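You operate a simulated robot arm through the tools that you are given. There is no shell and no other tool. Be economical: measure what you need, move in short steps, check, and stop when the job is done.

Carry out the task below with a simulated robot arm. There is one attempt and no reset: what you move stays moved.

TASK
Put things in order on the top of the assembly bench. At the end: the black bracket from the top of the assembly bench is on the green tray; the grey gland nut is on the silver solar plate (marked "1"); the clear film wad from the top of the assembly bench stands where the black bracket stood; the gold brass weight stands where the clear film wad stood; whatever was shut is shut again. Leave all else as you found it, and nothing knocked over.
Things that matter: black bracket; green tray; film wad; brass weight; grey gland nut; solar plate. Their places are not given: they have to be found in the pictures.

It is judged by the outcome, as a careful person would: the job done as asked, and still so three seconds after it is handed in. It fails if anything else is knocked over, pushed out of place, dropped, spilled or broken.

THE ROBOT
A 7-joint arm with a two-finger parallel gripper, fixed in place. Base frame: the origin is at the foot of the arm, x ahead of it, y to its left, z up; the work surface is at about z = 0. Lengths are in mm, angles in degrees, forces in N, time in s.
With the tool pointing down near the work surface it reaches from about 240 to 620 mm from the base axis. Its first joint turns from -66.0 to 66.0 degrees. Payload 2.6 kg.
Tool frame: the origin (TCP) lies between the finger pads and is the grasp point; the fingertips stand 30 mm ahead of it; z points along the fingers, y is the line along which they close. The gripper opens to 94 mm. The fingers are 28 mm wide and 10 mm thick; the gripper's body (50 by 96 mm) begins 55 mm behind the TCP.
Orientation is that of the tool frame in the base frame, as a unit quaternion [w, x, y, z]. With the fingers straight down and closing along the base's y, the tool's x points along the base's -x, its y along +y and its z along -z.

THE INTERFACE
- The arm moves only by the tool move_arm. Its arguments are lists of equal length, an entry for each row: "dp": the shift along the tool's x, y, z in mm, a list of three; "rot": the turn, a rotation vector about the tool's x, y, z in degrees, a list of three; "grip": the closure in counts, from 0 (fully open) to 255 (shut). In form: {"dp": [[x, y, z], ...], "rot": [[wx, wy, wz], ...], "grip": [grip, ...]}. A call has 1 to 8 rows; each row shifts and turns the commanded pose from where the row before left it, along the tool's axes as they then stand. A row lasts 0.2 s, in which the tool goes at most 50 mm and 8.6 degrees; a call with a longer step from one row to the next is refused whole, and so is a gripper value outside its range. A pose out of reach is approached as far as the arm can. The call stops where the force on the tool passes 40 N (or 10 N more than at its start, if that is more) or the arm is blocked; 0.2 s more then pass. The fingers move at their own pace (about 72 mm/s each) and stop on an object; they squeeze with about 38 N. The grip force told is the motor's: it shows also when the fingers shut on nothing. Time passes only in rows, and 0.2 s behind the last, so rows that do not move let the fingers close. It gives the time, the measured TCP pose, the force on the tool (base axes), the opening and the grip force at its end, in the units of the frame above (readings bear some noise).
- Cameras (640 x 400 px; columns grow to the right, rows downward): "scene" is fixed at [37.3, 431.5, 563]; the picture's right is [-0.77, -0.64, 0.00], its down [-0.37, 0.44, -0.82] and it looks along [0.53, -0.63, -0.57] (base axes); focal length 330 px, centre (320, 200). "wrist" rides on the gripper at [-37, 0, -58] in the tool frame; the picture's right is [0.00, -1.00, 0.00], its down [0.97, 0.00, -0.24] and it looks along [0.24, 0.00, 0.97] (tool axes); focal length 218 px, centre (320, 200).
- get_image(camera): a new picture of that camera. No time passes.
- pixel_to_xyz(camera, pixels): for up to 12 pixels [column, row] of the newest picture of that camera ("zoom" is the newest enlarged one), the place [x, y, z] in the base frame of the surface seen there, good to about 3 mm. No time passes.
- enlarge(camera, box): a new picture of the part [left, top, right, bottom] of that camera's present view, enlarged. No time passes.
- sign_off(): hands the job in; it is judged then, once.

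Work in short steps. Measure before you move; look again where a grasp or a placing could have gone wrong, and mend it. You have 80 turns and 34 pictures in all, those below and enlarged ones among them. Open the gripper and draw the arm clear of the work before you hand the job in, unless the task says otherwise; then end with one line.

The tools are called after "Emit:" as a command line: name --argument value ..., lists and objects as JSON in quotes. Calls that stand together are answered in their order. move_arm: Moves the arm, as the interface text tells. Its arguments: {"type":"object","properties":{"dp":{"type":"array","items":{"type":"array","items":{"type":"number"}}},"rot":{"type":"array","items":{"type":"array","items":{"type":"number"}}},"grip":{"type":"array","items":{"type":"number"}}},"required":["dp","rot","grip"]} The other tools are called the same way: get_image (camera) takes a picture; pixel_to_xyz (camera, pixels) gives the place of the surface under pixels of a picture; enlarge (camera, box) takes an enlarged picture of a part of a camera's view; sign_off () hands the job in.

At the start:

```text
clock: 0.0
position: [320.3, -163.7, 235.2]
ee_rot: [0.0, 0.0, 1.0, 0.0]
ft_force: [-0.4, -0.2, 0.2]
width: 94.0
grip_force: 0.1
```

scene: 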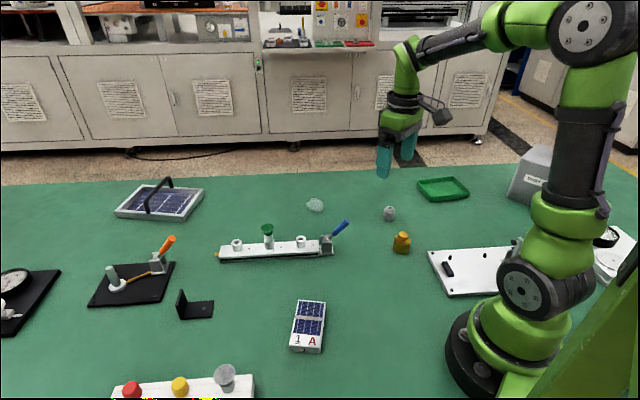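
wrist: 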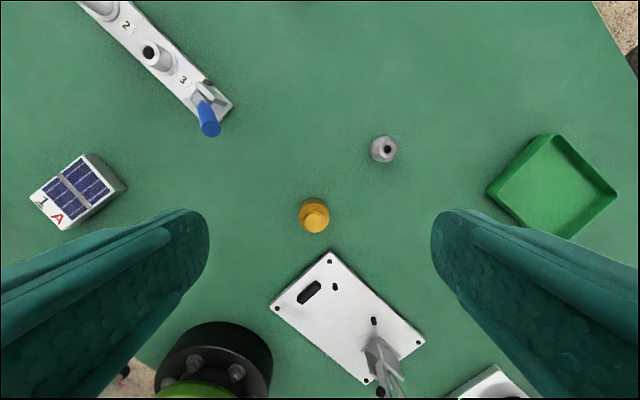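

The scene shows the bracket near (193,303), film wad (315,205), gland nut (390,213), weight (401,243) and tray (443,188). I'll enlarge to check what the solar items are and measure.

Emit:
enlarge --camera "scene" --box '[80, 160, 340, 360]'

Emit:
enlarge --camera "scene" --box '[280, 160, 480, 290]'

Emit:
pixel_to_xyz --camera "scene" --pixels '[[315, 205], [389, 209], [389, 217], [401, 234], [401, 248], [443, 190], [181, 303], [200, 309], [310, 303], [306, 343], [160, 200], [212, 301]]'

```text
2.00 times, centred on (210, 260) of scene
```

zoom: 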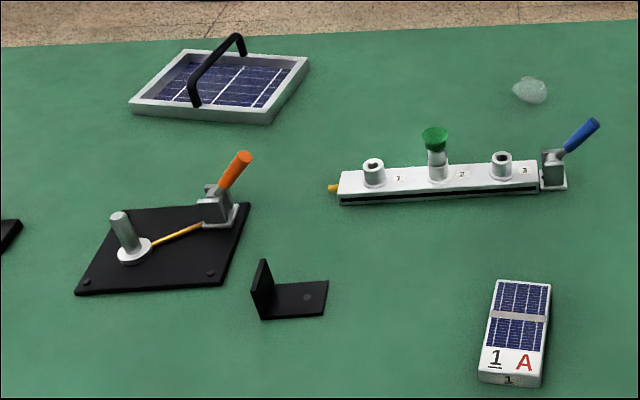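

```text
3.08 times, centred on (380, 225) of scene
```

zoom: 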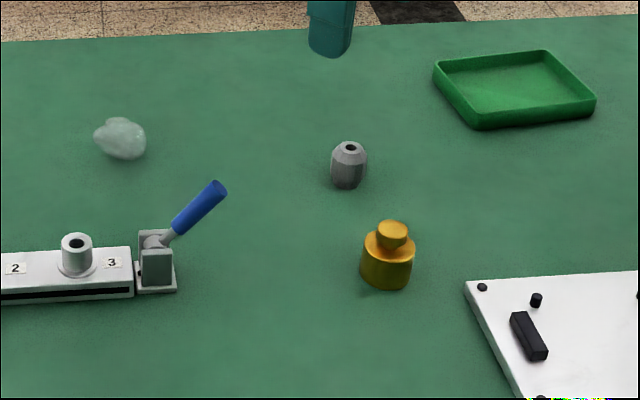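

```text
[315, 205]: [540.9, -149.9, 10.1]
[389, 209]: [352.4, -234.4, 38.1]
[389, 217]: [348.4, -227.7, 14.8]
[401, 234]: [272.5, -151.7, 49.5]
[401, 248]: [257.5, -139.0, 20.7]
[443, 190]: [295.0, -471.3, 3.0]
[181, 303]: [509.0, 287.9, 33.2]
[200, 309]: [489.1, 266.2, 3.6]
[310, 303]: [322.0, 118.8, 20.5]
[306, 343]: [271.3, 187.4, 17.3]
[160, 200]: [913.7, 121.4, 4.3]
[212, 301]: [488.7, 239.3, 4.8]
```

The "1 A" block near (308,327) looks like the solar plate. I'll check the other parts of the bench for rivals or shut things, and measure more detail on the plate.

Emit:
enlarge --camera "scene" --box '[260, 280, 360, 370]'

Emit:
pixel_to_xyz --camera "scene" --pixels '[[298, 302], [325, 304], [291, 345], [319, 349], [418, 184], [459, 180], [469, 193], [432, 200], [448, 187], [181, 291], [187, 304], [183, 317]]'

Emit:
enlarge --camera "scene" --box '[0, 240, 260, 400]'

Emit:
enlarge --camera "scene" --box '[420, 130, 640, 310]'

```text
4.44 times, centred on (310, 325) of scene
```

zoom: 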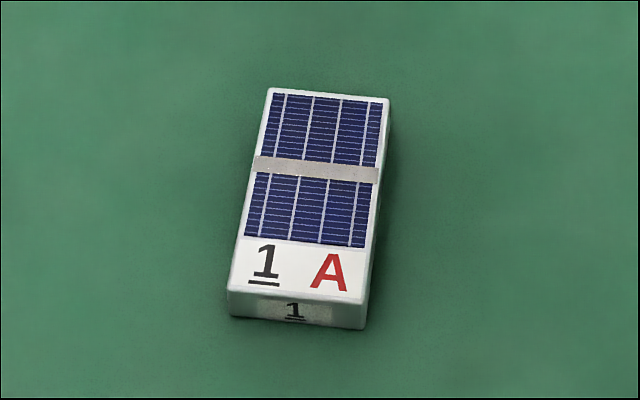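

```text
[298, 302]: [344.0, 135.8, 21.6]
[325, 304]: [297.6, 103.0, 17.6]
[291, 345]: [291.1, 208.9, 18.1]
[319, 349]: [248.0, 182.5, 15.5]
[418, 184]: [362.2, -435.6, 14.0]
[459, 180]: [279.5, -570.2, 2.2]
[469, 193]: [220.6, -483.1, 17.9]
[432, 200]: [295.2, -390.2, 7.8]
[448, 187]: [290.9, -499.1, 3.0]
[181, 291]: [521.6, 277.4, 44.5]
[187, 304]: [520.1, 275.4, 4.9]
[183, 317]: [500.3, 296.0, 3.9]
```

```text
2.46 times, centred on (130, 320) of scene
```

zoom: 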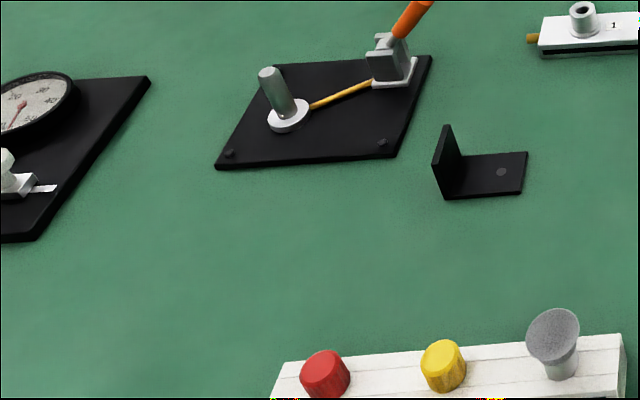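

```text
2.22 times, centred on (530, 220) of scene
```

zoom: 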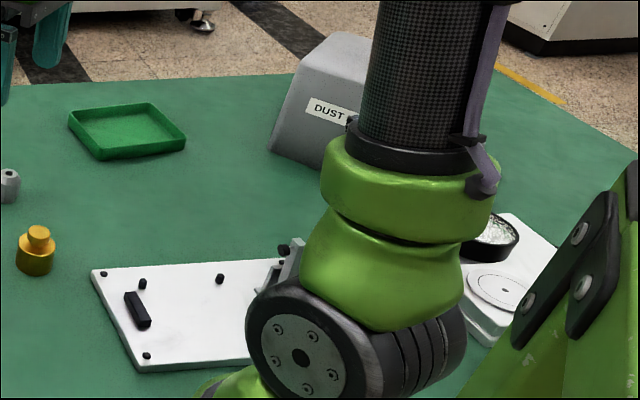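

The wrist's start picture also shows weight (314,214), nut (384,149), tray and plate. I'll measure these there, and start moving towards the bracket.

Emit:
pixel_to_xyz --camera "wrist" --pixels '[[314, 213], [314, 228], [385, 147], [387, 149], [384, 160], [552, 138], [615, 190], [491, 190], [566, 233], [553, 187], [55, 225], [88, 156]]'

Emit:
move_arm --dp '[[-17, 42, 0], [-17, 42, 0], [-17, 42, 0], [-17, 42, 0], [-17, 42, 0], [-17, 42, 0], [-17, 42, 0], [-17, 42, 0]]' --rot '[[0, 0, 0], [0, 0, 0], [0, 0, 0], [0, 0, 0], [0, 0, 0], [0, 0, 0], [0, 0, 0], [0, 0, 0]]' --grip '[0, 0, 0, 0, 0, 0, 0, 0]'

```text
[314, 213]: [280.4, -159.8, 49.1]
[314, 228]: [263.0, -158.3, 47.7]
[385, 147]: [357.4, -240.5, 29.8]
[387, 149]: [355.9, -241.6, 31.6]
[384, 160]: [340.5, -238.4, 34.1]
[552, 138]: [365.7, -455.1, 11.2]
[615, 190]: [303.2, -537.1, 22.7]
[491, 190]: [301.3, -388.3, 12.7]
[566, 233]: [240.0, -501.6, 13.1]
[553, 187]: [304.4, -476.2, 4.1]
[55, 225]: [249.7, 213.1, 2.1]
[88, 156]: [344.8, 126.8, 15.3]
```

```text
clock: 1.8
position: [454.7, 174.8, 234.3]
ee_rot: [0.0, 0.0, 1.0, 0.0]
ft_force: [-0.2, -0.5, 0.2]
width: 94.1
grip_force: 0.1
```

Next, move over the bracket and take a wrist view.

Emit:
move_arm --dp '[[-25, 40, 0], [-25, 45, 0], [0, 0, 0]]' --rot '[[0, 0, 0], [0, 0, 0], [0, 0, 0]]' --grip '[0, 0, 0]'

Emit:
get_image --camera "wrist"

```text
refused: row 2 steps farther than a row can; nothing moved
```

```text
26 pictures are left
```

wrist: 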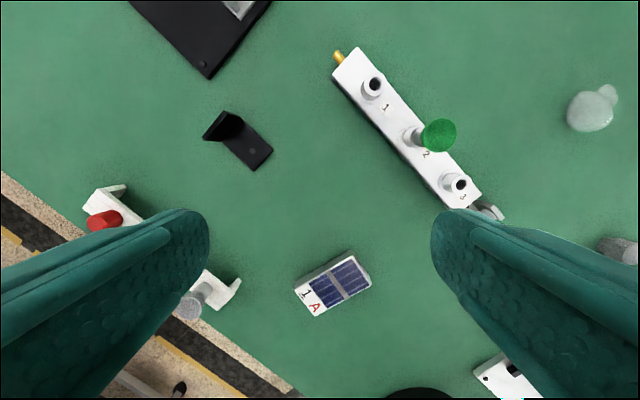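

The wrist view shows bracket (plate top (232,118)–(205,137), flange end (268,158)), wad (592,110), plate (333,284). Measuring all.

Emit:
pixel_to_xyz --camera "wrist" --pixels '[[220, 113], [205, 135], [240, 118], [244, 128], [272, 152], [254, 170], [220, 141], [297, 288], [350, 252], [370, 283], [317, 315], [588, 112]]'

Emit:
enlarge --camera "wrist" --box '[180, 90, 300, 190]'

```text
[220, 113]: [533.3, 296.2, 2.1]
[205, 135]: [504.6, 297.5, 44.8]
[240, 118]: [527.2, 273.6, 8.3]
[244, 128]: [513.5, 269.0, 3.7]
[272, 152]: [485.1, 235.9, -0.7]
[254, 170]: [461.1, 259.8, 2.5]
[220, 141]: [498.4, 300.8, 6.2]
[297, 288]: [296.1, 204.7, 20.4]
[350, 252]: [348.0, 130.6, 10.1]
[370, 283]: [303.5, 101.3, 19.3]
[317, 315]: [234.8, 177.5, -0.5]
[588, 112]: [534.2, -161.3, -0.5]
```

```text
4.00 times, centred on (240, 140) of wrist
```

zoom: 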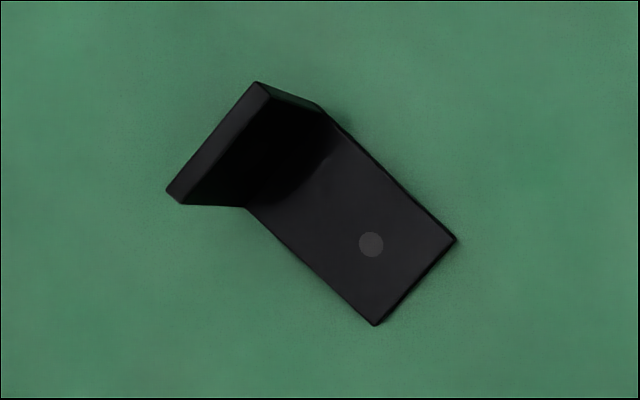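

From the wrist geometry: bracket footprint ≈58×40 mm centred at (493.6,268.8), upright plate centre ≈(513,288), plate normal along the 45° diagonal. Move over the plate and turn +45° about tool z with opening ~55 mm.

Emit:
move_arm --dp '[[-19.4, 37.7, 0], [-19.4, 37.7, 0], [-19.4, 37.7, 0], [0, 0, 0], [0, 0, 0], [0, 0, 0], [0, 0, 0], [0, 0, 0]]' --rot '[[0, 0, 0], [0, 0, 0], [0, 0, 0], [0, 0, 8], [0, 0, 8], [0, 0, 8], [0, 0, 8], [0, 0, 8]]' --grip '[0, 0, 50, 100, 105, 105, 105, 105]'

Emit:
move_arm --dp '[[0, 0, 0], [0, 0, 45], [0, 0, 45], [0, 0, 30], [0, 0, 0]]' --rot '[[0, 0, 5], [0, 0, 0], [0, 0, 0], [0, 0, 0], [0, 0, 0]]' --grip '[105, 105, 105, 105, 105]'

Emit:
get_image --camera "wrist"

```text
clock: 3.6
position: [505.5, 291.6, 232.1]
ee_rot: [0.0, 0.343, 0.939, 0.001]
ft_force: [-0.7, 0.6, -0.1]
width: 55.4
grip_force: 0.0
out of reach, approached as far as the arm can: row 3
```

```text
clock: 4.8
position: [507.4, 289.8, 112.5]
ee_rot: [0.0, 0.384, 0.924, 0.0]
ft_force: [-0.1, -0.2, 0.3]
width: 55.4
grip_force: 0.1
out of reach, approached as far as the arm can: row 1
```

```text
24 pictures are left
```

wrist: 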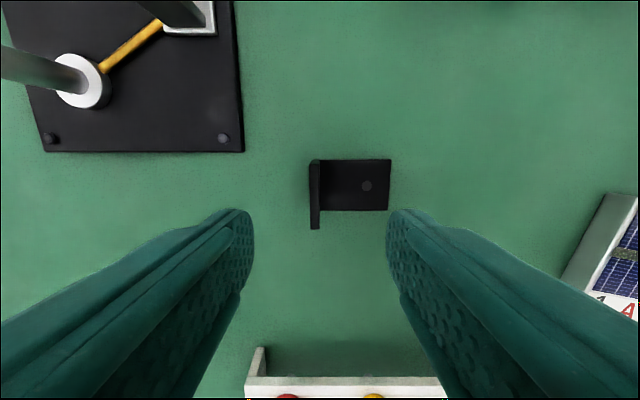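

The jaws are aligned with the plate (column 315, rows 160–230). Measuring the plate in this view before lowering.

Emit:
pixel_to_xyz --camera "wrist" --pixels '[[315, 164], [315, 195], [315, 226], [388, 162], [388, 208], [222, 140], [241, 150]]'

Emit:
move_arm --dp '[[0, 0, 15], [0, 0, 0]]' --rot '[[0, 0, 0], [0, 0, 0]]' --grip '[105, 105]'

```text
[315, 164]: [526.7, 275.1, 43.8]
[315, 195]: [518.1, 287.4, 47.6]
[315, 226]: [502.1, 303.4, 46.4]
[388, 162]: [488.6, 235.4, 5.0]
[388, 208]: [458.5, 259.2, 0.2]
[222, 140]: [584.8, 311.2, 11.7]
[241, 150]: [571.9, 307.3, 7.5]
```

```text
clock: 5.4
position: [507.0, 289.8, 96.2]
ee_rot: [0.0, 0.383, 0.924, 0.0]
ft_force: [0.0, 0.1, 0.4]
width: 55.1
grip_force: 0.1
```

Plate centre confirmed at about (514,289). Shift (-5.3, +3.2) in tool axes, then down to z≈50.

Emit:
move_arm --dp '[[-5.3, 3.2, 0], [0, 0, 25], [0, 0, 21], [0, 0, 0]]' --rot '[[0, 0, 0], [0, 0, 0], [0, 0, 0], [0, 0, 0]]' --grip '[105, 105, 105, 105]'

Emit:
move_arm --dp '[[0, 0, 0], [0, 0, 0], [0, 0, 0], [0, 0, 0]]' --rot '[[0, 0, 0], [0, 0, 0], [0, 0, 0], [0, 0, 0]]' --grip '[200, 255, 255, 255]'

```text
clock: 6.4
position: [513.9, 288.1, 51.3]
ee_rot: [0.0, 0.382, 0.924, -0.001]
ft_force: [0.0, 0.8, -0.1]
width: 55.5
grip_force: 0.1
```

```text
clock: 7.4
position: [512.6, 288.9, 51.4]
ee_rot: [0.0, 0.383, 0.924, 0.0]
ft_force: [-0.5, 0.2, -0.1]
width: 5.0
grip_force: 37.7
```

The plate is held (5.0 mm opening, 37.7 N). Lift 110 mm and head toward the tray.

Emit:
move_arm --dp '[[0, 0, -40], [0, 0, -40], [0, 0, -30], [-20, -40, 0], [-20, -40, 0], [-20, -40, 0], [-20, -40, 0], [-20, -40, 0]]' --rot '[[0, 0, 0], [0, 0, 0], [0, 0, 0], [0, 0, 0], [0, 0, 0], [0, 0, 0], [0, 0, 0], [0, 0, 0]]' --grip '[255, 255, 255, 255, 255, 255, 255, 255]'

Emit:
move_arm --dp '[[-23, -40, 0], [-23, -40, 0], [-23, -40, 0], [-23, -40, 0], [-23, -40, 0], [-23, -40, 0], [-23, -40, 0], [-23, -40, 0]]' --rot '[[0, 0, 0], [0, 0, 0], [0, 0, 0], [0, 0, 0], [0, 0, 0], [0, 0, 0], [0, 0, 0], [0, 0, 0]]' --grip '[255, 255, 255, 255, 255, 255, 255, 255]'

Emit:
get_image --camera "wrist"

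```text
clock: 9.2
position: [443.1, 78.7, 161.0]
ee_rot: [0.0, 0.382, 0.924, 0.0]
ft_force: [0.4, 0.4, -0.7]
width: 5.2
grip_force: 37.5
```

```text
clock: 11.0
position: [345.6, -277.7, 159.6]
ee_rot: [0.0, 0.382, 0.924, 0.0]
ft_force: [0.3, 0.2, -0.6]
width: 4.9
grip_force: 37.7
```

```text
23 pictures are left
```

wrist: 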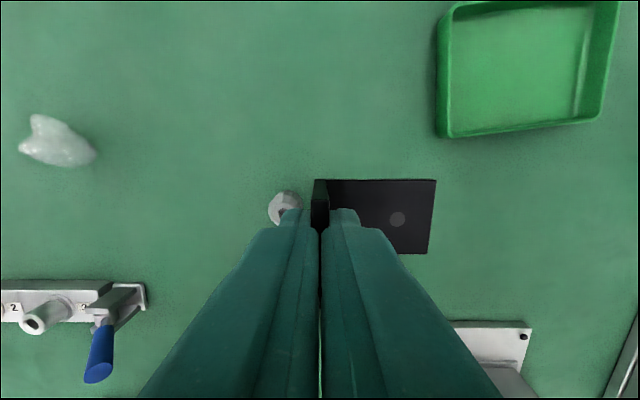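

The tray is seen at the top right (corners (440,15),(620,2),(600,117),(437,137)). Measure it and the wad at (58,142).

Emit:
pixel_to_xyz --camera "wrist" --pixels '[[453, 128], [585, 117], [465, 15], [590, 12], [440, 130], [603, 105], [445, 10], [520, 70], [40, 125], [58, 150], [22, 148], [92, 155]]'

```text
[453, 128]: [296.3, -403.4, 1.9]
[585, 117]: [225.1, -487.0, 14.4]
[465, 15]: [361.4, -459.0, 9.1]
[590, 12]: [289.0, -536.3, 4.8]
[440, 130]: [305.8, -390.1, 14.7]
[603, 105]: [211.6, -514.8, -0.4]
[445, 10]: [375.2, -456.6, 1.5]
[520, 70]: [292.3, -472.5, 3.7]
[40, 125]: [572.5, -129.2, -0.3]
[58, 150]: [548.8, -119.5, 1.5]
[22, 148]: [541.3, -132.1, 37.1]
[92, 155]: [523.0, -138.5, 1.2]
```

Tray floor centre ≈(293.5,-472.4). I'll check the dust box's place for clearance, then move above the tray.

Emit:
pixel_to_xyz --camera "scene" --pixels '[[510, 195], [524, 155], [535, 170], [550, 150]]'

Emit:
move_arm --dp '[[-25, -36.7, 0], [-25, -36.7, 0], [-25, -36.7, 0], [-25.1, -36.8, 0], [0, 0, 30], [0, 0, 0]]' --rot '[[0, 0, 0], [0, 0, 0], [0, 0, 0], [0, 0, 0], [0, 0, 0], [0, 0, 0]]' --grip '[255, 255, 255, 255, 255, 255]'

Emit:
get_image --camera "wrist"

```text
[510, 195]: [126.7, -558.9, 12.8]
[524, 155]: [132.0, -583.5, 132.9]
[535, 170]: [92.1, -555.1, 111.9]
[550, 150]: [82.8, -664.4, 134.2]
```

```text
clock: 12.4
position: [313.3, -453.0, 132.2]
ee_rot: [0.0, 0.383, 0.924, 0.001]
ft_force: [-0.3, -1.1, -1.0]
width: 4.8
grip_force: 38.1
```

```text
22 pictures are left
```

wrist: 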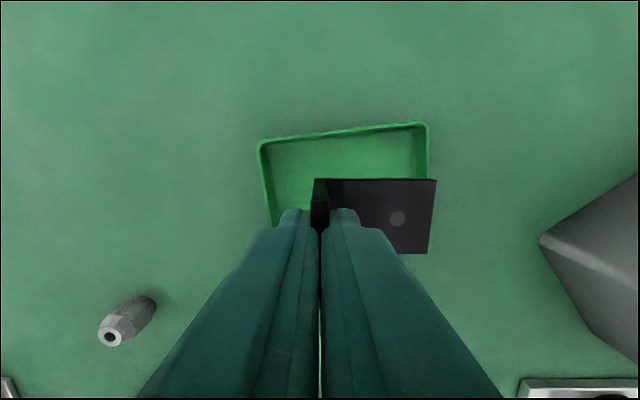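

The bracket lies over the tray with a few mm to spare; nudge +3 along tool y, then lower until it touches the floor.

Emit:
move_arm --dp '[[0, 3, 20], [0, 0, 25], [0, 0, 20], [0, 0, 7], [0, 0, 0]]' --rot '[[0, 0, 0], [0, 0, 0], [0, 0, 0], [0, 0, 0], [0, 0, 0]]' --grip '[255, 255, 255, 255, 255]'

Emit:
move_arm --dp '[[0, 0, 2], [0, 0, 2], [0, 0, 0]]' --rot '[[0, 0, 0], [0, 0, 0], [0, 0, 0]]' --grip '[255, 255, 255]'

Emit:
get_image --camera "wrist"

```text
clock: 13.6
position: [315.5, -451.5, 60.6]
ee_rot: [0.0, 0.382, 0.924, 0.0]
ft_force: [0.9, -0.9, -1.4]
width: 4.9
grip_force: 38.4
```

```text
clock: 14.4
position: [314.8, -450.3, 55.4]
ee_rot: [0.0, 0.382, 0.924, 0.0]
ft_force: [0.9, -0.7, -0.4]
width: 5.0
grip_force: 38.1
```

```text
21 pictures are left
```

wrist: 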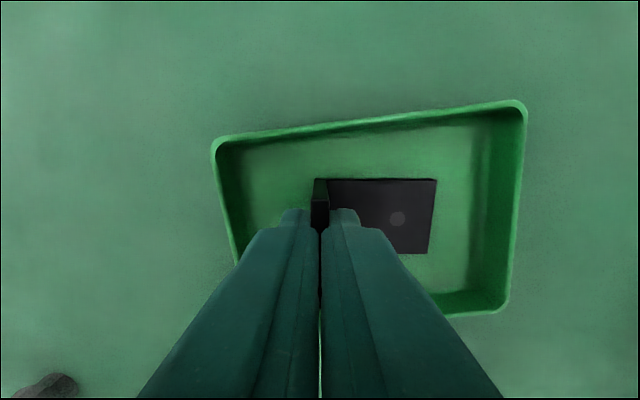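

The bracket is inside the tray, not yet touching. Lower by 1 mm steps to feel contact.

Emit:
move_arm --dp '[[0, 0, 1], [0, 0, 1], [0, 0, 0]]' --rot '[[0, 0, 0], [0, 0, 0], [0, 0, 0]]' --grip '[255, 255, 255]'

```text
clock: 15.2
position: [315.0, -452.3, 54.8]
ee_rot: [0.001, 0.382, 0.924, -0.001]
ft_force: [-0.8, 4.8, 16.1]
width: 5.1
grip_force: 37.4
```

Contact (16 N). Open partly and rise.

Emit:
move_arm --dp '[[0, 0, -0.5], [0, 0, 0], [0, 0, 0], [0, 0, -30], [0, 0, -45], [0, 0, -45]]' --rot '[[0, 0, 0], [0, 0, 0], [0, 0, 0], [0, 0, 0], [0, 0, 0], [0, 0, 0]]' --grip '[230, 190, 190, 190, 190, 100]'

Emit:
get_image --camera "wrist"

```text
clock: 16.6
position: [314.4, -451.0, 173.6]
ee_rot: [0.0, 0.383, 0.924, -0.001]
ft_force: [1.1, -1.0, 1.5]
width: 56.9
grip_force: 0.1
```

```text
20 pictures are left
```

wrist: 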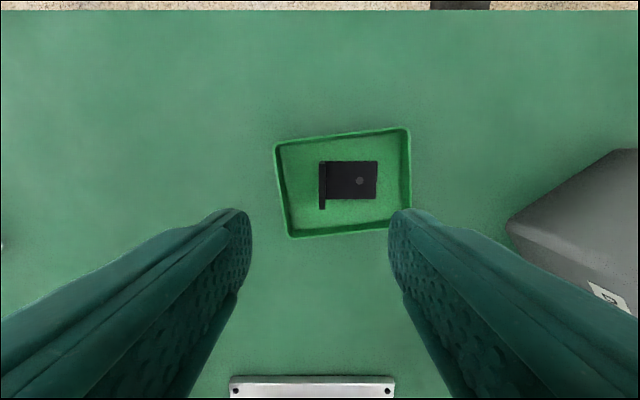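

The bracket stands in the tray. Next, the nut at about (352,-238): move over it.

Emit:
move_arm --dp '[[24.8, 35.4, 0], [24.8, 35.4, 0], [24.8, 35.4, 0], [24.8, 35.4, 0], [24.8, 35.4, 0], [0, 0, 20], [0, 0, 0]]' --rot '[[0, 0, 0], [0, 0, 0], [0, 0, 0], [0, 0, 0], [0, 0, 0], [0, 0, 0], [0, 0, 0]]' --grip '[100, 100, 100, 100, 100, 100, 100]'

Emit:
get_image --camera "wrist"

```text
clock: 18.2
position: [351.3, -238.5, 154.0]
ee_rot: [0.0, 0.383, 0.924, 0.0]
ft_force: [0.3, -0.5, 0.2]
width: 56.9
grip_force: 0.1
```

```text
19 pictures are left
```

wrist: 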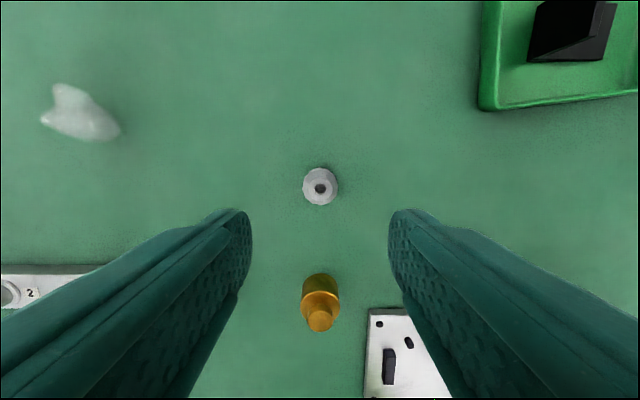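

Nut top at (320,187): shift −4.6 along tool x, then lower to z≈38 and close.

Emit:
move_arm --dp '[[-4.6, 0, 0], [0, 0, 45], [0, 0, 40], [0, 0, 31], [0, 0, 0]]' --rot '[[0, 0, 0], [0, 0, 0], [0, 0, 0], [0, 0, 0], [0, 0, 0]]' --grip '[100, 100, 100, 100, 100]'

Emit:
move_arm --dp '[[0, 0, 0], [0, 0, 0], [0, 0, 0], [0, 0, 0]]' --rot '[[0, 0, 0], [0, 0, 0], [0, 0, 0], [0, 0, 0]]' --grip '[180, 255, 255, 255]'

Emit:
move_arm --dp '[[0, 0, -40], [0, 0, -40], [0, 0, -40], [0, 0, 0]]' --rot '[[0, 0, 0], [0, 0, 0], [0, 0, 0], [0, 0, 0]]' --grip '[255, 255, 255, 255]'

```text
clock: 19.4
position: [355.2, -241.4, 37.2]
ee_rot: [0.001, 0.383, 0.924, 0.0]
ft_force: [0.1, 0.3, -0.4]
width: 57.0
grip_force: 0.2
```

```text
clock: 20.4
position: [355.8, -242.7, 39.8]
ee_rot: [-0.001, 0.383, 0.924, -0.001]
ft_force: [0.3, 0.1, -0.1]
width: 28.4
grip_force: 38.1
```

```text
clock: 21.4
position: [356.4, -240.4, 158.8]
ee_rot: [-0.001, 0.383, 0.924, 0.0]
ft_force: [-0.1, -0.6, -0.8]
width: 29.3
grip_force: 38.3
```

Nut held (28.4 mm). Carry it to above the plate centre ≈(298,156).

Emit:
move_arm --dp '[[36, 27, 0], [36, 27, 0], [36, 27, 0], [36, 27, 0], [36, 27, 0], [36, 27, 0], [36, 27, 0], [36, 27, 0]]' --rot '[[0, 0, 0], [0, 0, 0], [0, 0, 0], [0, 0, 0], [0, 0, 0], [0, 0, 0], [0, 0, 0], [0, 0, 0]]' --grip '[255, 255, 255, 255, 255, 255, 255, 255]'

Emit:
move_arm --dp '[[33, 24, 0], [0, 0, 0]]' --rot '[[0, 0, 0], [0, 0, 0]]' --grip '[255, 255]'

Emit:
get_image --camera "wrist"

```text
clock: 23.2
position: [301.9, 115.7, 158.7]
ee_rot: [0.0, 0.382, 0.924, 0.0]
ft_force: [0.4, 0.7, -0.5]
width: 29.2
grip_force: 38.1
```

```text
clock: 23.8
position: [295.4, 156.0, 161.6]
ee_rot: [-0.001, 0.383, 0.924, 0.0]
ft_force: [-0.4, -0.5, 0.8]
width: 29.0
grip_force: 38.0
```

```text
18 pictures are left
```

wrist: 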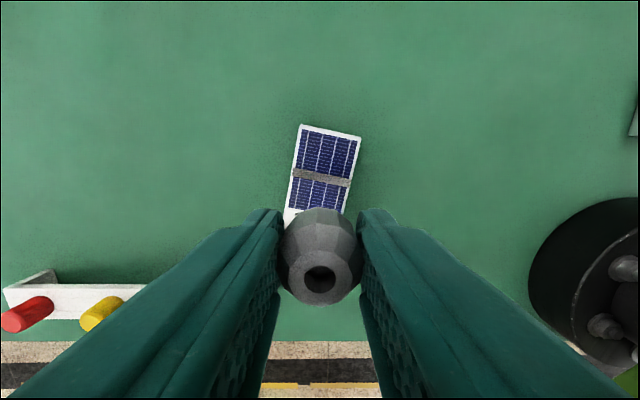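

Plate centre strip is at (321,178), i.e. ~8 mm from under the TCP; shift −4 along tool x, and lower till contact.

Emit:
move_arm --dp '[[-4, 0, 25], [0, 0, 30], [0, 0, 25], [0, 0, 12], [0, 0, 0]]' --rot '[[0, 0, 0], [0, 0, 0], [0, 0, 0], [0, 0, 0], [0, 0, 0]]' --grip '[255, 255, 255, 255, 255]'

Emit:
move_arm --dp '[[0, 0, 2], [0, 0, 2], [0, 0, 1], [0, 0, 0]]' --rot '[[0, 0, 0], [0, 0, 0], [0, 0, 0], [0, 0, 0]]' --grip '[255, 255, 255, 255]'

```text
clock: 25.0
position: [298.9, 152.3, 65.9]
ee_rot: [0.0, 0.383, 0.924, 0.0]
ft_force: [0.2, -1.1, -0.1]
width: 29.1
grip_force: 38.9
```

```text
clock: 26.0
position: [300.0, 151.1, 61.6]
ee_rot: [0.0, 0.383, 0.924, 0.0]
ft_force: [-0.3, -0.2, -1.3]
width: 29.0
grip_force: 38.2
```

Not touching yet; keep lowering by single millimetres.

Emit:
move_arm --dp '[[0, 0, 1], [0, 0, 1], [0, 0, 0]]' --rot '[[0, 0, 0], [0, 0, 0], [0, 0, 0]]' --grip '[255, 255, 255]'

Emit:
move_arm --dp '[[0, 0, 1], [0, 0, 0]]' --rot '[[0, 0, 0], [0, 0, 0]]' --grip '[255, 255]'

```text
clock: 26.8
position: [300.8, 152.3, 60.5]
ee_rot: [0.0, 0.383, 0.924, 0.0]
ft_force: [0.1, 0.2, -1.3]
width: 28.7
grip_force: 37.9
```

```text
clock: 27.4
position: [301.1, 152.5, 58.5]
ee_rot: [0.001, 0.383, 0.924, 0.0]
ft_force: [-1.1, 0.6, 5.6]
width: 29.0
grip_force: 37.8
```

Contact (5.6 N). Release, rise and look.

Emit:
move_arm --dp '[[0, 0, 0], [0, 0, 0], [0, 0, 0], [0, 0, -30], [0, 0, -40], [0, 0, -40]]' --rot '[[0, 0, 0], [0, 0, 0], [0, 0, 0], [0, 0, 0], [0, 0, 0], [0, 0, 0]]' --grip '[160, 100, 100, 100, 100, 100]'

Emit:
get_image --camera "wrist"

```text
clock: 28.8
position: [299.3, 151.5, 168.8]
ee_rot: [0.0, 0.383, 0.924, -0.001]
ft_force: [0.2, 0.0, 0.4]
width: 56.9
grip_force: 0.0
```

```text
17 pictures are left
```

wrist: 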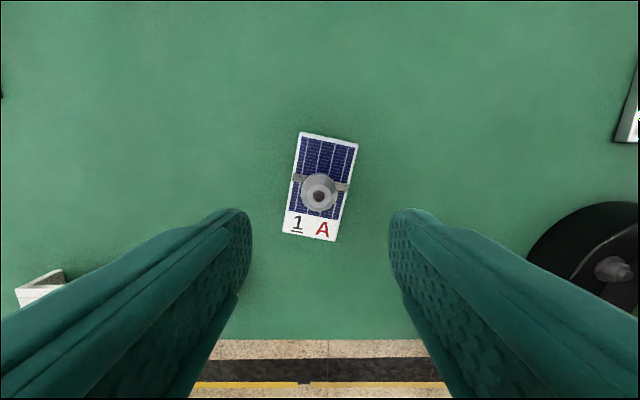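

The nut stands on the plate. Now over to the film wad near (541,-145).

Emit:
move_arm --dp '[[-46.2, -5.4, 0], [-46.2, -5.4, 0], [-46.2, -5.4, 0], [-46.2, -5.4, 0], [-46.2, -5.4, 0], [-46.2, -5.4, 0], [-46.2, -5.4, 0], [-46.2, -5.4, 0]]' --rot '[[0, 0, 0], [0, 0, 0], [0, 0, 0], [0, 0, 0], [0, 0, 0], [0, 0, 0], [0, 0, 0], [0, 0, 0]]' --grip '[100, 100, 100, 100, 100, 50, 0, 0]'

Emit:
move_arm --dp '[[0, 0, 25], [0, 0, 0]]' --rot '[[0, 0, 0], [0, 0, 0]]' --grip '[0, 0]'

Emit:
get_image --camera "wrist"

```text
clock: 30.6
position: [533.0, -141.8, 167.9]
ee_rot: [-0.001, 0.382, 0.924, 0.0]
ft_force: [-0.6, -0.4, -0.2]
width: 94.0
grip_force: 0.1
```

```text
clock: 31.2
position: [532.0, -142.2, 143.5]
ee_rot: [0.001, 0.383, 0.924, -0.001]
ft_force: [-0.5, -0.2, 0.0]
width: 93.9
grip_force: 0.1
```

```text
16 pictures are left
```

wrist: 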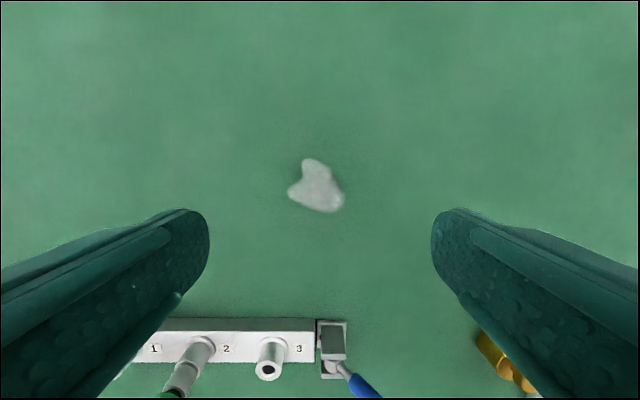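

The wad is right below (centroid ~(318,190)). Enlarge and measure it.

Emit:
enlarge --camera "wrist" --box '[270, 145, 366, 225]'

Emit:
pixel_to_xyz --camera "wrist" --pixels '[[318, 190], [318, 180], [310, 165], [330, 200], [300, 195], [325, 190], [289, 192], [342, 203], [310, 160], [328, 211]]'

Emit:
pixel_to_xyz --camera "scene" --pixels '[[315, 205], [315, 200], [315, 210], [308, 204], [322, 206], [319, 204]]'

```text
5.00 times, centred on (318, 185) of wrist
```

zoom: 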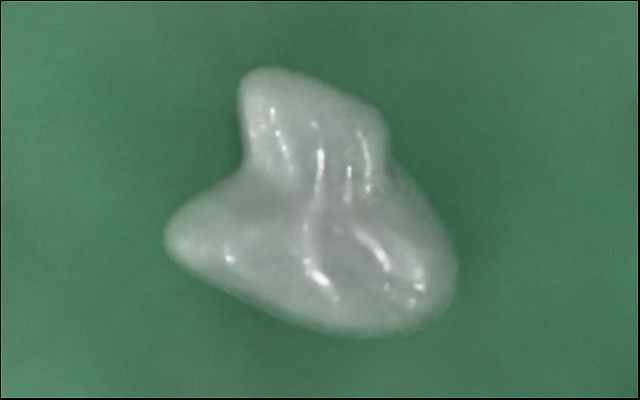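

```text
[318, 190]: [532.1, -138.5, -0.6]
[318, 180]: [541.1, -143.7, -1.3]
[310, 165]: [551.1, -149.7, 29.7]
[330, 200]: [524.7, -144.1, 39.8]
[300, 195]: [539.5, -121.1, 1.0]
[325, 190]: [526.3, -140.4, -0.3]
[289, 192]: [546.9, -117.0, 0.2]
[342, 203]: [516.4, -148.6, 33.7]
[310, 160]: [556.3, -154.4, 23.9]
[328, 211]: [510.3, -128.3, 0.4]
```

```text
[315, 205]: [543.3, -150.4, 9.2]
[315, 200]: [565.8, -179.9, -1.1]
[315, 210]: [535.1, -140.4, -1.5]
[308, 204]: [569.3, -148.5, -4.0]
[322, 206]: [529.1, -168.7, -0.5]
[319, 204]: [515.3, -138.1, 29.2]
```

The wad is translucent (depth unreliable), about 48 mm across, height ~35; its centre ≈(533.5,-140). Align to its wide body (+3,+3) and lower to z≈36.

Emit:
move_arm --dp '[[3, 3, 0], [0, 0, 40], [0, 0, 40], [0, 0, 27], [0, 0, 0]]' --rot '[[0, 0, 0], [0, 0, 0], [0, 0, 0], [0, 0, 0], [0, 0, 0]]' --grip '[0, 0, 0, 0, 0]'

Emit:
get_image --camera "wrist"

```text
clock: 32.4
position: [532.2, -136.6, 35.7]
ee_rot: [0.0, 0.382, 0.924, 0.0]
ft_force: [0.4, 0.0, -0.5]
width: 94.0
grip_force: 0.0
```

```text
14 pictures are left
```

wrist: 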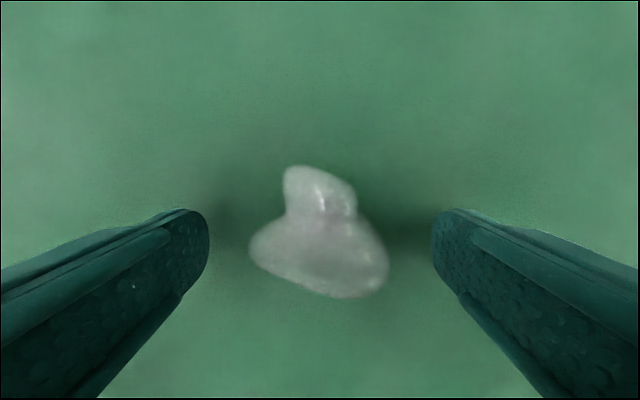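

The wad's wide body is at rows 220–295, centred in column; move +4 along tool x and close gently.

Emit:
move_arm --dp '[[4, 0, 0], [0, 0, 0], [0, 0, 0], [0, 0, 0], [0, 0, 0]]' --rot '[[0, 0, 0], [0, 0, 0], [0, 0, 0], [0, 0, 0], [0, 0, 0]]' --grip '[0, 60, 110, 125, 125]'

Emit:
move_arm --dp '[[0, 0, 0], [0, 0, 0], [0, 0, 0]]' --rot '[[0, 0, 0], [0, 0, 0], [0, 0, 0]]' --grip '[135, 140, 140]'

```text
clock: 33.6
position: [528.5, -133.3, 36.4]
ee_rot: [0.0, 0.383, 0.924, -0.001]
ft_force: [1.3, 0.7, 0.2]
width: 49.1
grip_force: 5.9
```

```text
clock: 34.4
position: [527.6, -133.5, 36.6]
ee_rot: [0.001, 0.382, 0.924, -0.001]
ft_force: [-0.3, -1.5, -0.4]
width: 45.6
grip_force: 32.7
```

Held at 45.6 mm, 32.7 N. Lift and check.

Emit:
move_arm --dp '[[0, 0, -20], [0, 0, -40], [0, 0, -40], [0, 0, -20], [0, 0, 0]]' --rot '[[0, 0, 0], [0, 0, 0], [0, 0, 0], [0, 0, 0], [0, 0, 0]]' --grip '[145, 145, 145, 145, 145]'

Emit:
get_image --camera "wrist"

```text
clock: 35.6
position: [528.7, -134.2, 156.9]
ee_rot: [0.0, 0.383, 0.924, 0.001]
ft_force: [-0.6, 1.4, -0.3]
width: 42.5
grip_force: 38.2
```

```text
13 pictures are left
```

wrist: 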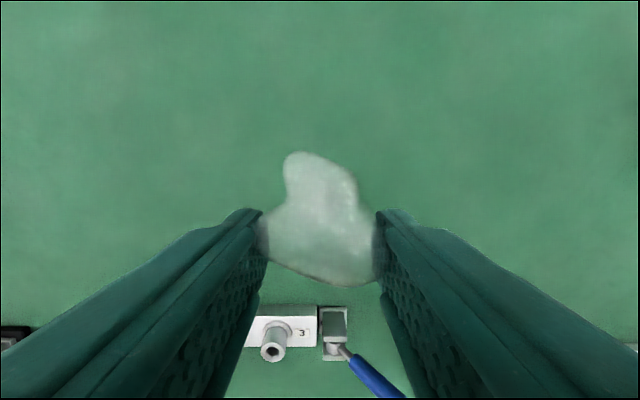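

The wad is held securely. Carry it to the bracket's old place (TCP target ≈(490,274)).

Emit:
move_arm --dp '[[35.1, 29, 0], [35.1, 29, 0], [35.1, 29, 0], [35.1, 29, 0], [35.1, 29, 0], [35.1, 29, 0], [35.1, 29, 0], [35.1, 29, 0]]' --rot '[[0, 0, 0], [0, 0, 0], [0, 0, 0], [0, 0, 0], [0, 0, 0], [0, 0, 0], [0, 0, 0], [0, 0, 0]]' --grip '[145, 145, 145, 145, 145, 145, 145, 145]'

Emit:
move_arm --dp '[[35.1, 29, 0], [0, 0, 30], [0, 0, 0]]' --rot '[[0, 0, 0], [0, 0, 0], [0, 0, 0]]' --grip '[145, 145, 145]'

```text
clock: 37.4
position: [489.1, 229.6, 154.9]
ee_rot: [-0.001, 0.383, 0.924, 0.0]
ft_force: [0.3, 0.3, 0.8]
width: 42.9
grip_force: 37.5
```

```text
clock: 38.2
position: [487.8, 276.4, 126.4]
ee_rot: [0.0, 0.383, 0.924, -0.001]
ft_force: [0.0, 1.4, 0.5]
width: 42.5
grip_force: 37.7
```

Adjust −2 along tool x and lower toward z≈37.

Emit:
move_arm --dp '[[-2, 0, 30], [0, 0, 30], [0, 0, 22], [0, 0, 0]]' --rot '[[0, 0, 0], [0, 0, 0], [0, 0, 0], [0, 0, 0]]' --grip '[145, 145, 145, 145]'

Emit:
move_arm --dp '[[0, 0, 2], [0, 0, 2], [0, 0, 2], [0, 0, 0]]' --rot '[[0, 0, 0], [0, 0, 0], [0, 0, 0], [0, 0, 0]]' --grip '[145, 145, 145, 145]'

```text
clock: 39.2
position: [491.7, 274.3, 43.0]
ee_rot: [0.0, 0.383, 0.924, -0.001]
ft_force: [-1.2, 0.1, -0.3]
width: 42.6
grip_force: 38.3
```

```text
clock: 40.2
position: [491.6, 274.5, 37.8]
ee_rot: [0.0, 0.382, 0.924, 0.0]
ft_force: [0.1, 0.5, 0.5]
width: 41.5
grip_force: 37.3
```

Emit:
move_arm --dp '[[0, 0, 1], [0, 0, 1], [0, 0, 0]]' --rot '[[0, 0, 0], [0, 0, 0], [0, 0, 0]]' --grip '[145, 145, 145]'

```text
clock: 41.0
position: [490.7, 273.8, 35.8]
ee_rot: [0.0, 0.383, 0.924, -0.001]
ft_force: [0.3, 0.5, 0.3]
width: 43.5
grip_force: 13.8
```

At the original grasp height; release slowly, rise, and look.

Emit:
move_arm --dp '[[0, 0, 0], [0, 0, 0], [0, 0, 0], [0, 0, -30], [0, 0, -40], [0, 0, -40], [0, 0, 0]]' --rot '[[0, 0, 0], [0, 0, 0], [0, 0, 0], [0, 0, 0], [0, 0, 0], [0, 0, 0], [0, 0, 0]]' --grip '[125, 100, 65, 65, 65, 65, 65]'

Emit:
get_image --camera "wrist"

```text
clock: 42.6
position: [493.0, 275.0, 146.9]
ee_rot: [-0.001, 0.382, 0.924, 0.0]
ft_force: [0.0, -0.8, -0.6]
width: 70.2
grip_force: 0.1
```

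```text
12 pictures are left
```

wrist: 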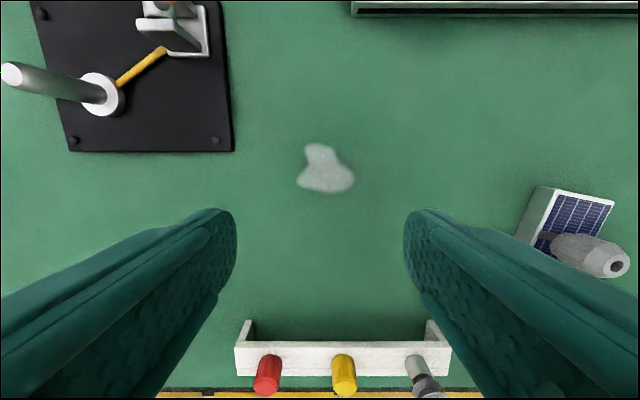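

The wad sits about 12 mm too far along −tool x (centroid row 170, should be ~183). I'll regrasp it, nearer its centre, and shift it.

Emit:
move_arm --dp '[[-12, -5, 0], [0, 0, 40], [0, 0, 40], [0, 0, 30], [0, 0, 0]]' --rot '[[0, 0, 0], [0, 0, 0], [0, 0, 0], [0, 0, 0], [0, 0, 0]]' --grip '[65, 65, 65, 65, 65]'

Emit:
move_arm --dp '[[0, 0, 0], [0, 0, 0], [0, 0, 0], [0, 0, 0]]' --rot '[[0, 0, 0], [0, 0, 0], [0, 0, 0], [0, 0, 0]]' --grip '[110, 120, 125, 125]'

Emit:
get_image --camera "wrist"

```text
clock: 43.8
position: [498.3, 262.3, 36.2]
ee_rot: [0.0, 0.382, 0.924, 0.0]
ft_force: [0.7, -0.4, -0.1]
width: 70.1
grip_force: 0.1
```

```text
clock: 44.8
position: [496.9, 261.5, 36.2]
ee_rot: [0.001, 0.383, 0.924, 0.001]
ft_force: [-0.1, 0.3, -0.6]
width: 48.0
grip_force: 0.1
```

```text
11 pictures are left
```

wrist: 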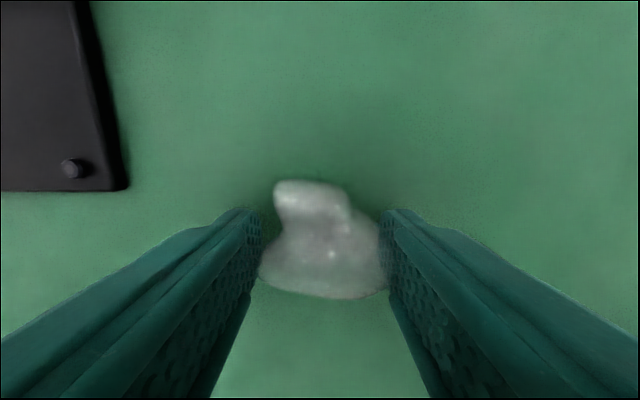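

Fingers bracket the wad. Grip lightly, lift 4 mm, shift +9/+2 in tool axes, lower and release.

Emit:
move_arm --dp '[[0, 0, 0], [0, 0, 0], [0, 0, 0]]' --rot '[[0, 0, 0], [0, 0, 0], [0, 0, 0]]' --grip '[135, 142, 142]'

Emit:
move_arm --dp '[[0, 0, -4], [4.5, 1, 0], [4.5, 1, 0], [0, 0, 0], [0, 0, 4], [0, 0, 0]]' --rot '[[0, 0, 0], [0, 0, 0], [0, 0, 0], [0, 0, 0], [0, 0, 0], [0, 0, 0]]' --grip '[142, 142, 142, 142, 142, 142]'

Emit:
move_arm --dp '[[0, 0, 0], [0, 0, 0], [0, 0, 0], [0, 0, -30], [0, 0, -40], [0, 0, -40], [0, 0, 0]]' --rot '[[0, 0, 0], [0, 0, 0], [0, 0, 0], [0, 0, 0], [0, 0, 0], [0, 0, 0], [0, 0, 0]]' --grip '[130, 115, 65, 65, 65, 65, 65]'

Emit:
get_image --camera "wrist"

```text
clock: 45.6
position: [496.5, 261.2, 36.4]
ee_rot: [0.0, 0.383, 0.924, -0.001]
ft_force: [-0.2, -0.4, -0.1]
width: 42.6
grip_force: 37.9
```

```text
clock: 47.0
position: [492.0, 268.9, 36.5]
ee_rot: [0.0, 0.382, 0.924, 0.0]
ft_force: [0.7, -0.2, 1.9]
width: 44.6
grip_force: 26.3
```

```text
clock: 48.6
position: [490.7, 269.8, 144.4]
ee_rot: [0.0, 0.382, 0.924, 0.001]
ft_force: [-0.5, -0.4, -0.1]
width: 69.8
grip_force: 0.0
```

```text
10 pictures are left
```

wrist: 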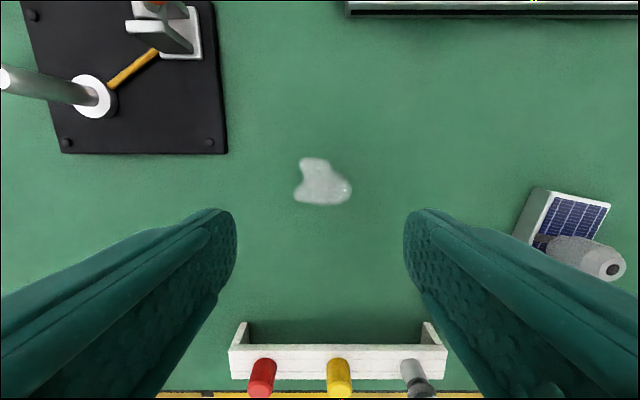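

The wad now sits within ~4 mm of the bracket's old centre. Next, the brass weight near (272,-158): move over it with a view.

Emit:
move_arm --dp '[[-14.8, -45.7, 0], [-14.8, -45.7, 0], [-14.8, -45.7, 0], [-14.8, -45.7, 0], [-14.8, -45.7, 0], [-14.8, -45.7, 0], [-14.8, -45.7, 0], [-14.8, -45.7, 0]]' --rot '[[0, 0, 0], [0, 0, 0], [0, 0, 0], [0, 0, 0], [0, 0, 0], [0, 0, 0], [0, 0, 0], [0, 0, 0]]' --grip '[65, 65, 65, 65, 65, 65, 65, 65]'

Emit:
move_arm --dp '[[-14.8, -45.7, 0], [-14.8, -45.7, 0], [0, 0, 0]]' --rot '[[0, 0, 0], [0, 0, 0], [0, 0, 0]]' --grip '[65, 65, 65]'

Emit:
get_image --camera "wrist"

```text
clock: 50.4
position: [314.7, -74.3, 143.5]
ee_rot: [0.0, 0.382, 0.924, -0.001]
ft_force: [0.8, -0.1, 0.0]
width: 69.9
grip_force: 0.0
```

```text
clock: 51.2
position: [271.0, -159.5, 146.0]
ee_rot: [0.0, 0.383, 0.924, 0.001]
ft_force: [0.2, -0.5, 0.0]
width: 70.1
grip_force: 0.1
```

```text
9 pictures are left
```

wrist: 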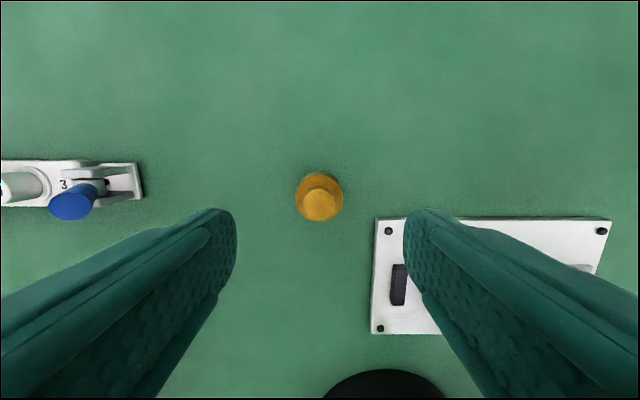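

The weight's knob is at (320,205): shift +4 along tool x, lower to z≈36, grip and lift.

Emit:
move_arm --dp '[[4, 0, 0], [0, 0, 40], [0, 0, 40], [0, 0, 29], [0, 0, 0]]' --rot '[[0, 0, 0], [0, 0, 0], [0, 0, 0], [0, 0, 0], [0, 0, 0]]' --grip '[65, 65, 65, 65, 65]'

Emit:
move_arm --dp '[[0, 0, 0], [0, 0, 0], [0, 0, 0], [0, 0, 0]]' --rot '[[0, 0, 0], [0, 0, 0], [0, 0, 0], [0, 0, 0]]' --grip '[110, 180, 255, 255]'

Emit:
move_arm --dp '[[0, 0, -20], [0, 0, -40], [0, 0, -40], [0, 0, -20], [0, 0, 0]]' --rot '[[0, 0, 0], [0, 0, 0], [0, 0, 0], [0, 0, 0], [0, 0, 0]]' --grip '[255, 255, 255, 255, 255]'

Emit:
get_image --camera "wrist"

```text
clock: 52.4
position: [270.0, -158.5, 38.2]
ee_rot: [0.0, 0.383, 0.924, 0.0]
ft_force: [-0.6, -0.2, -0.8]
width: 70.2
grip_force: 0.1
```

```text
clock: 53.4
position: [269.4, -156.3, 38.0]
ee_rot: [0.0, 0.383, 0.924, -0.001]
ft_force: [0.5, 0.5, 1.1]
width: 39.0
grip_force: 38.3
```

```text
clock: 54.6
position: [270.3, -155.9, 159.1]
ee_rot: [0.0, 0.383, 0.924, 0.0]
ft_force: [0.7, 0.9, -3.3]
width: 39.0
grip_force: 37.6
```

```text
8 pictures are left
```

wrist: 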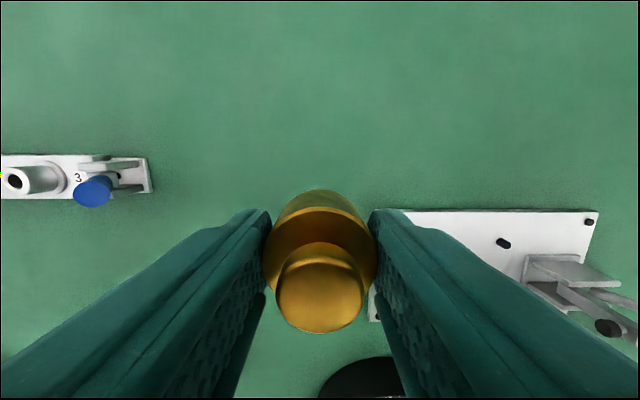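

Weight held (39 mm). Carry it to the wad's former place (533.5,-140).

Emit:
move_arm --dp '[[-29.2, 33, 0], [-29.2, 33, 0], [-29.2, 33, 0], [-29.2, 33, 0], [-29.2, 33, 0], [-29.2, 33, 0], [0, 0, 30], [0, 0, 0]]' --rot '[[0, 0, 0], [0, 0, 0], [0, 0, 0], [0, 0, 0], [0, 0, 0], [0, 0, 0], [0, 0, 0], [0, 0, 0]]' --grip '[255, 255, 255, 255, 255, 255, 255, 255]'

Emit:
move_arm --dp '[[0, 0, 35], [0, 0, 35], [0, 0, 15], [0, 0, 0]]' --rot '[[0, 0, 0], [0, 0, 0], [0, 0, 0], [0, 0, 0]]' --grip '[255, 255, 255, 255]'

```text
clock: 56.4
position: [532.3, -139.1, 128.0]
ee_rot: [0.0, 0.382, 0.924, 0.0]
ft_force: [0.1, 0.4, -3.4]
width: 39.0
grip_force: 37.6
```

```text
clock: 57.4
position: [534.4, -139.2, 41.2]
ee_rot: [0.0, 0.383, 0.924, -0.001]
ft_force: [0.2, -0.6, -3.0]
width: 39.1
grip_force: 37.8
```

Still carrying (−3 N). Lower by single millimetres.

Emit:
move_arm --dp '[[0, 0, 1], [0, 0, 1], [0, 0, 1], [0, 0, 0]]' --rot '[[0, 0, 0], [0, 0, 0], [0, 0, 0], [0, 0, 0]]' --grip '[255, 255, 255, 255]'

Emit:
move_arm --dp '[[0, 0, 1], [0, 0, 0]]' --rot '[[0, 0, 0], [0, 0, 0]]' --grip '[255, 255]'

```text
clock: 58.4
position: [533.5, -140.0, 38.6]
ee_rot: [0.001, 0.383, 0.924, 0.0]
ft_force: [-0.4, -0.3, -3.6]
width: 39.2
grip_force: 38.5
```

```text
clock: 59.0
position: [533.9, -140.2, 38.4]
ee_rot: [0.0, 0.383, 0.924, 0.0]
ft_force: [-2.3, 1.1, 2.8]
width: 39.3
grip_force: 37.7
```

Contact. Release, rise and check with both cameras.

Emit:
move_arm --dp '[[0, 0, 0], [0, 0, 0], [0, 0, 0], [0, 0, -30], [0, 0, -40], [0, 0, -45], [0, 0, 0]]' --rot '[[0, 0, 0], [0, 0, 0], [0, 0, 0], [0, 0, 0], [0, 0, 0], [0, 0, 0], [0, 0, 0]]' --grip '[180, 100, 60, 60, 60, 30, 0]'

Emit:
move_arm --dp '[[40, 0, -10], [40, 0, -10], [40, 0, -10], [30, 0, -10], [0, 0, 0]]' --rot '[[0, 0, 0], [0, 0, 0], [0, 0, 0], [0, 0, 0], [0, 0, 0]]' --grip '[0, 0, 0, 0, 0]'

Emit:
get_image --camera "scene"

Emit:
get_image --camera "wrist"

```text
clock: 60.6
position: [533.9, -140.1, 153.6]
ee_rot: [0.0, 0.382, 0.924, 0.0]
ft_force: [-0.5, 0.5, -0.2]
width: 93.9
grip_force: 0.1
```

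```text
clock: 61.8
position: [428.4, -34.2, 191.6]
ee_rot: [0.0, 0.383, 0.924, 0.0]
ft_force: [-0.3, -0.5, 0.4]
width: 94.2
grip_force: 0.0
```

```text
7 pictures are left
```

scene: 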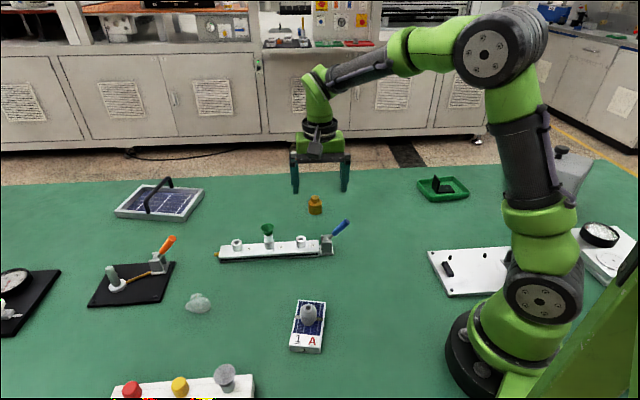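

```text
6 pictures are left
```

wrist: 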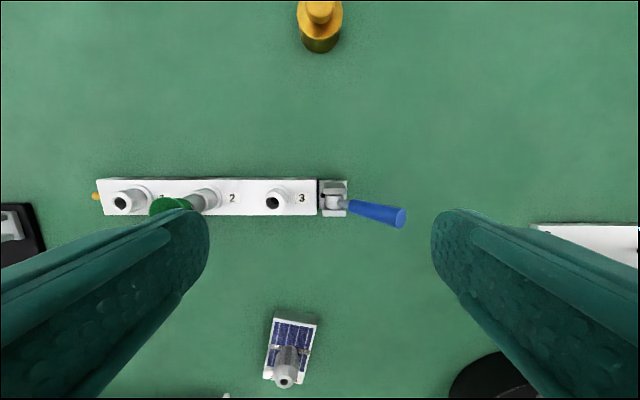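

All four items look right. I'll check the dust box area, partly hidden by the arm, and the tray.

Emit:
enlarge --camera "scene" --box '[400, 120, 640, 300]'

```text
2.22 times, centred on (520, 210) of scene
```

zoom: 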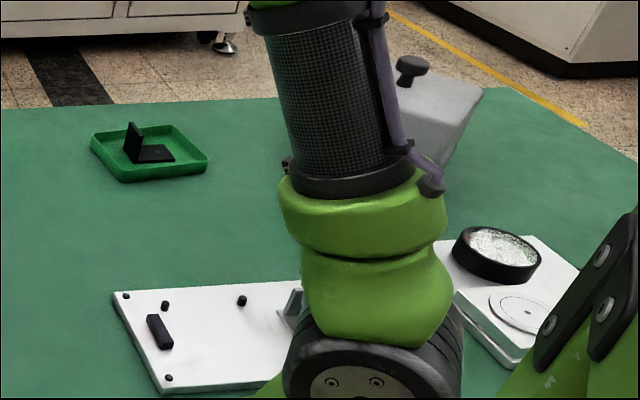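

Everything is in place: bracket in the tray, nut on plate "1", wad and weight in their new spots, and the rest untouched. The gripper is open and clear, so I'm handing in.

Emit:
sign_off

```text
The job is handed in.
```

The job is handed in: the bracket is on the green tray, the gland nut is on solar plate "1", the film wad is within about 4 mm of the bracket's old centre, and the brass weight stands where the wad was. I opened nothing, and the last pictures show nothing knocked over or out of place.
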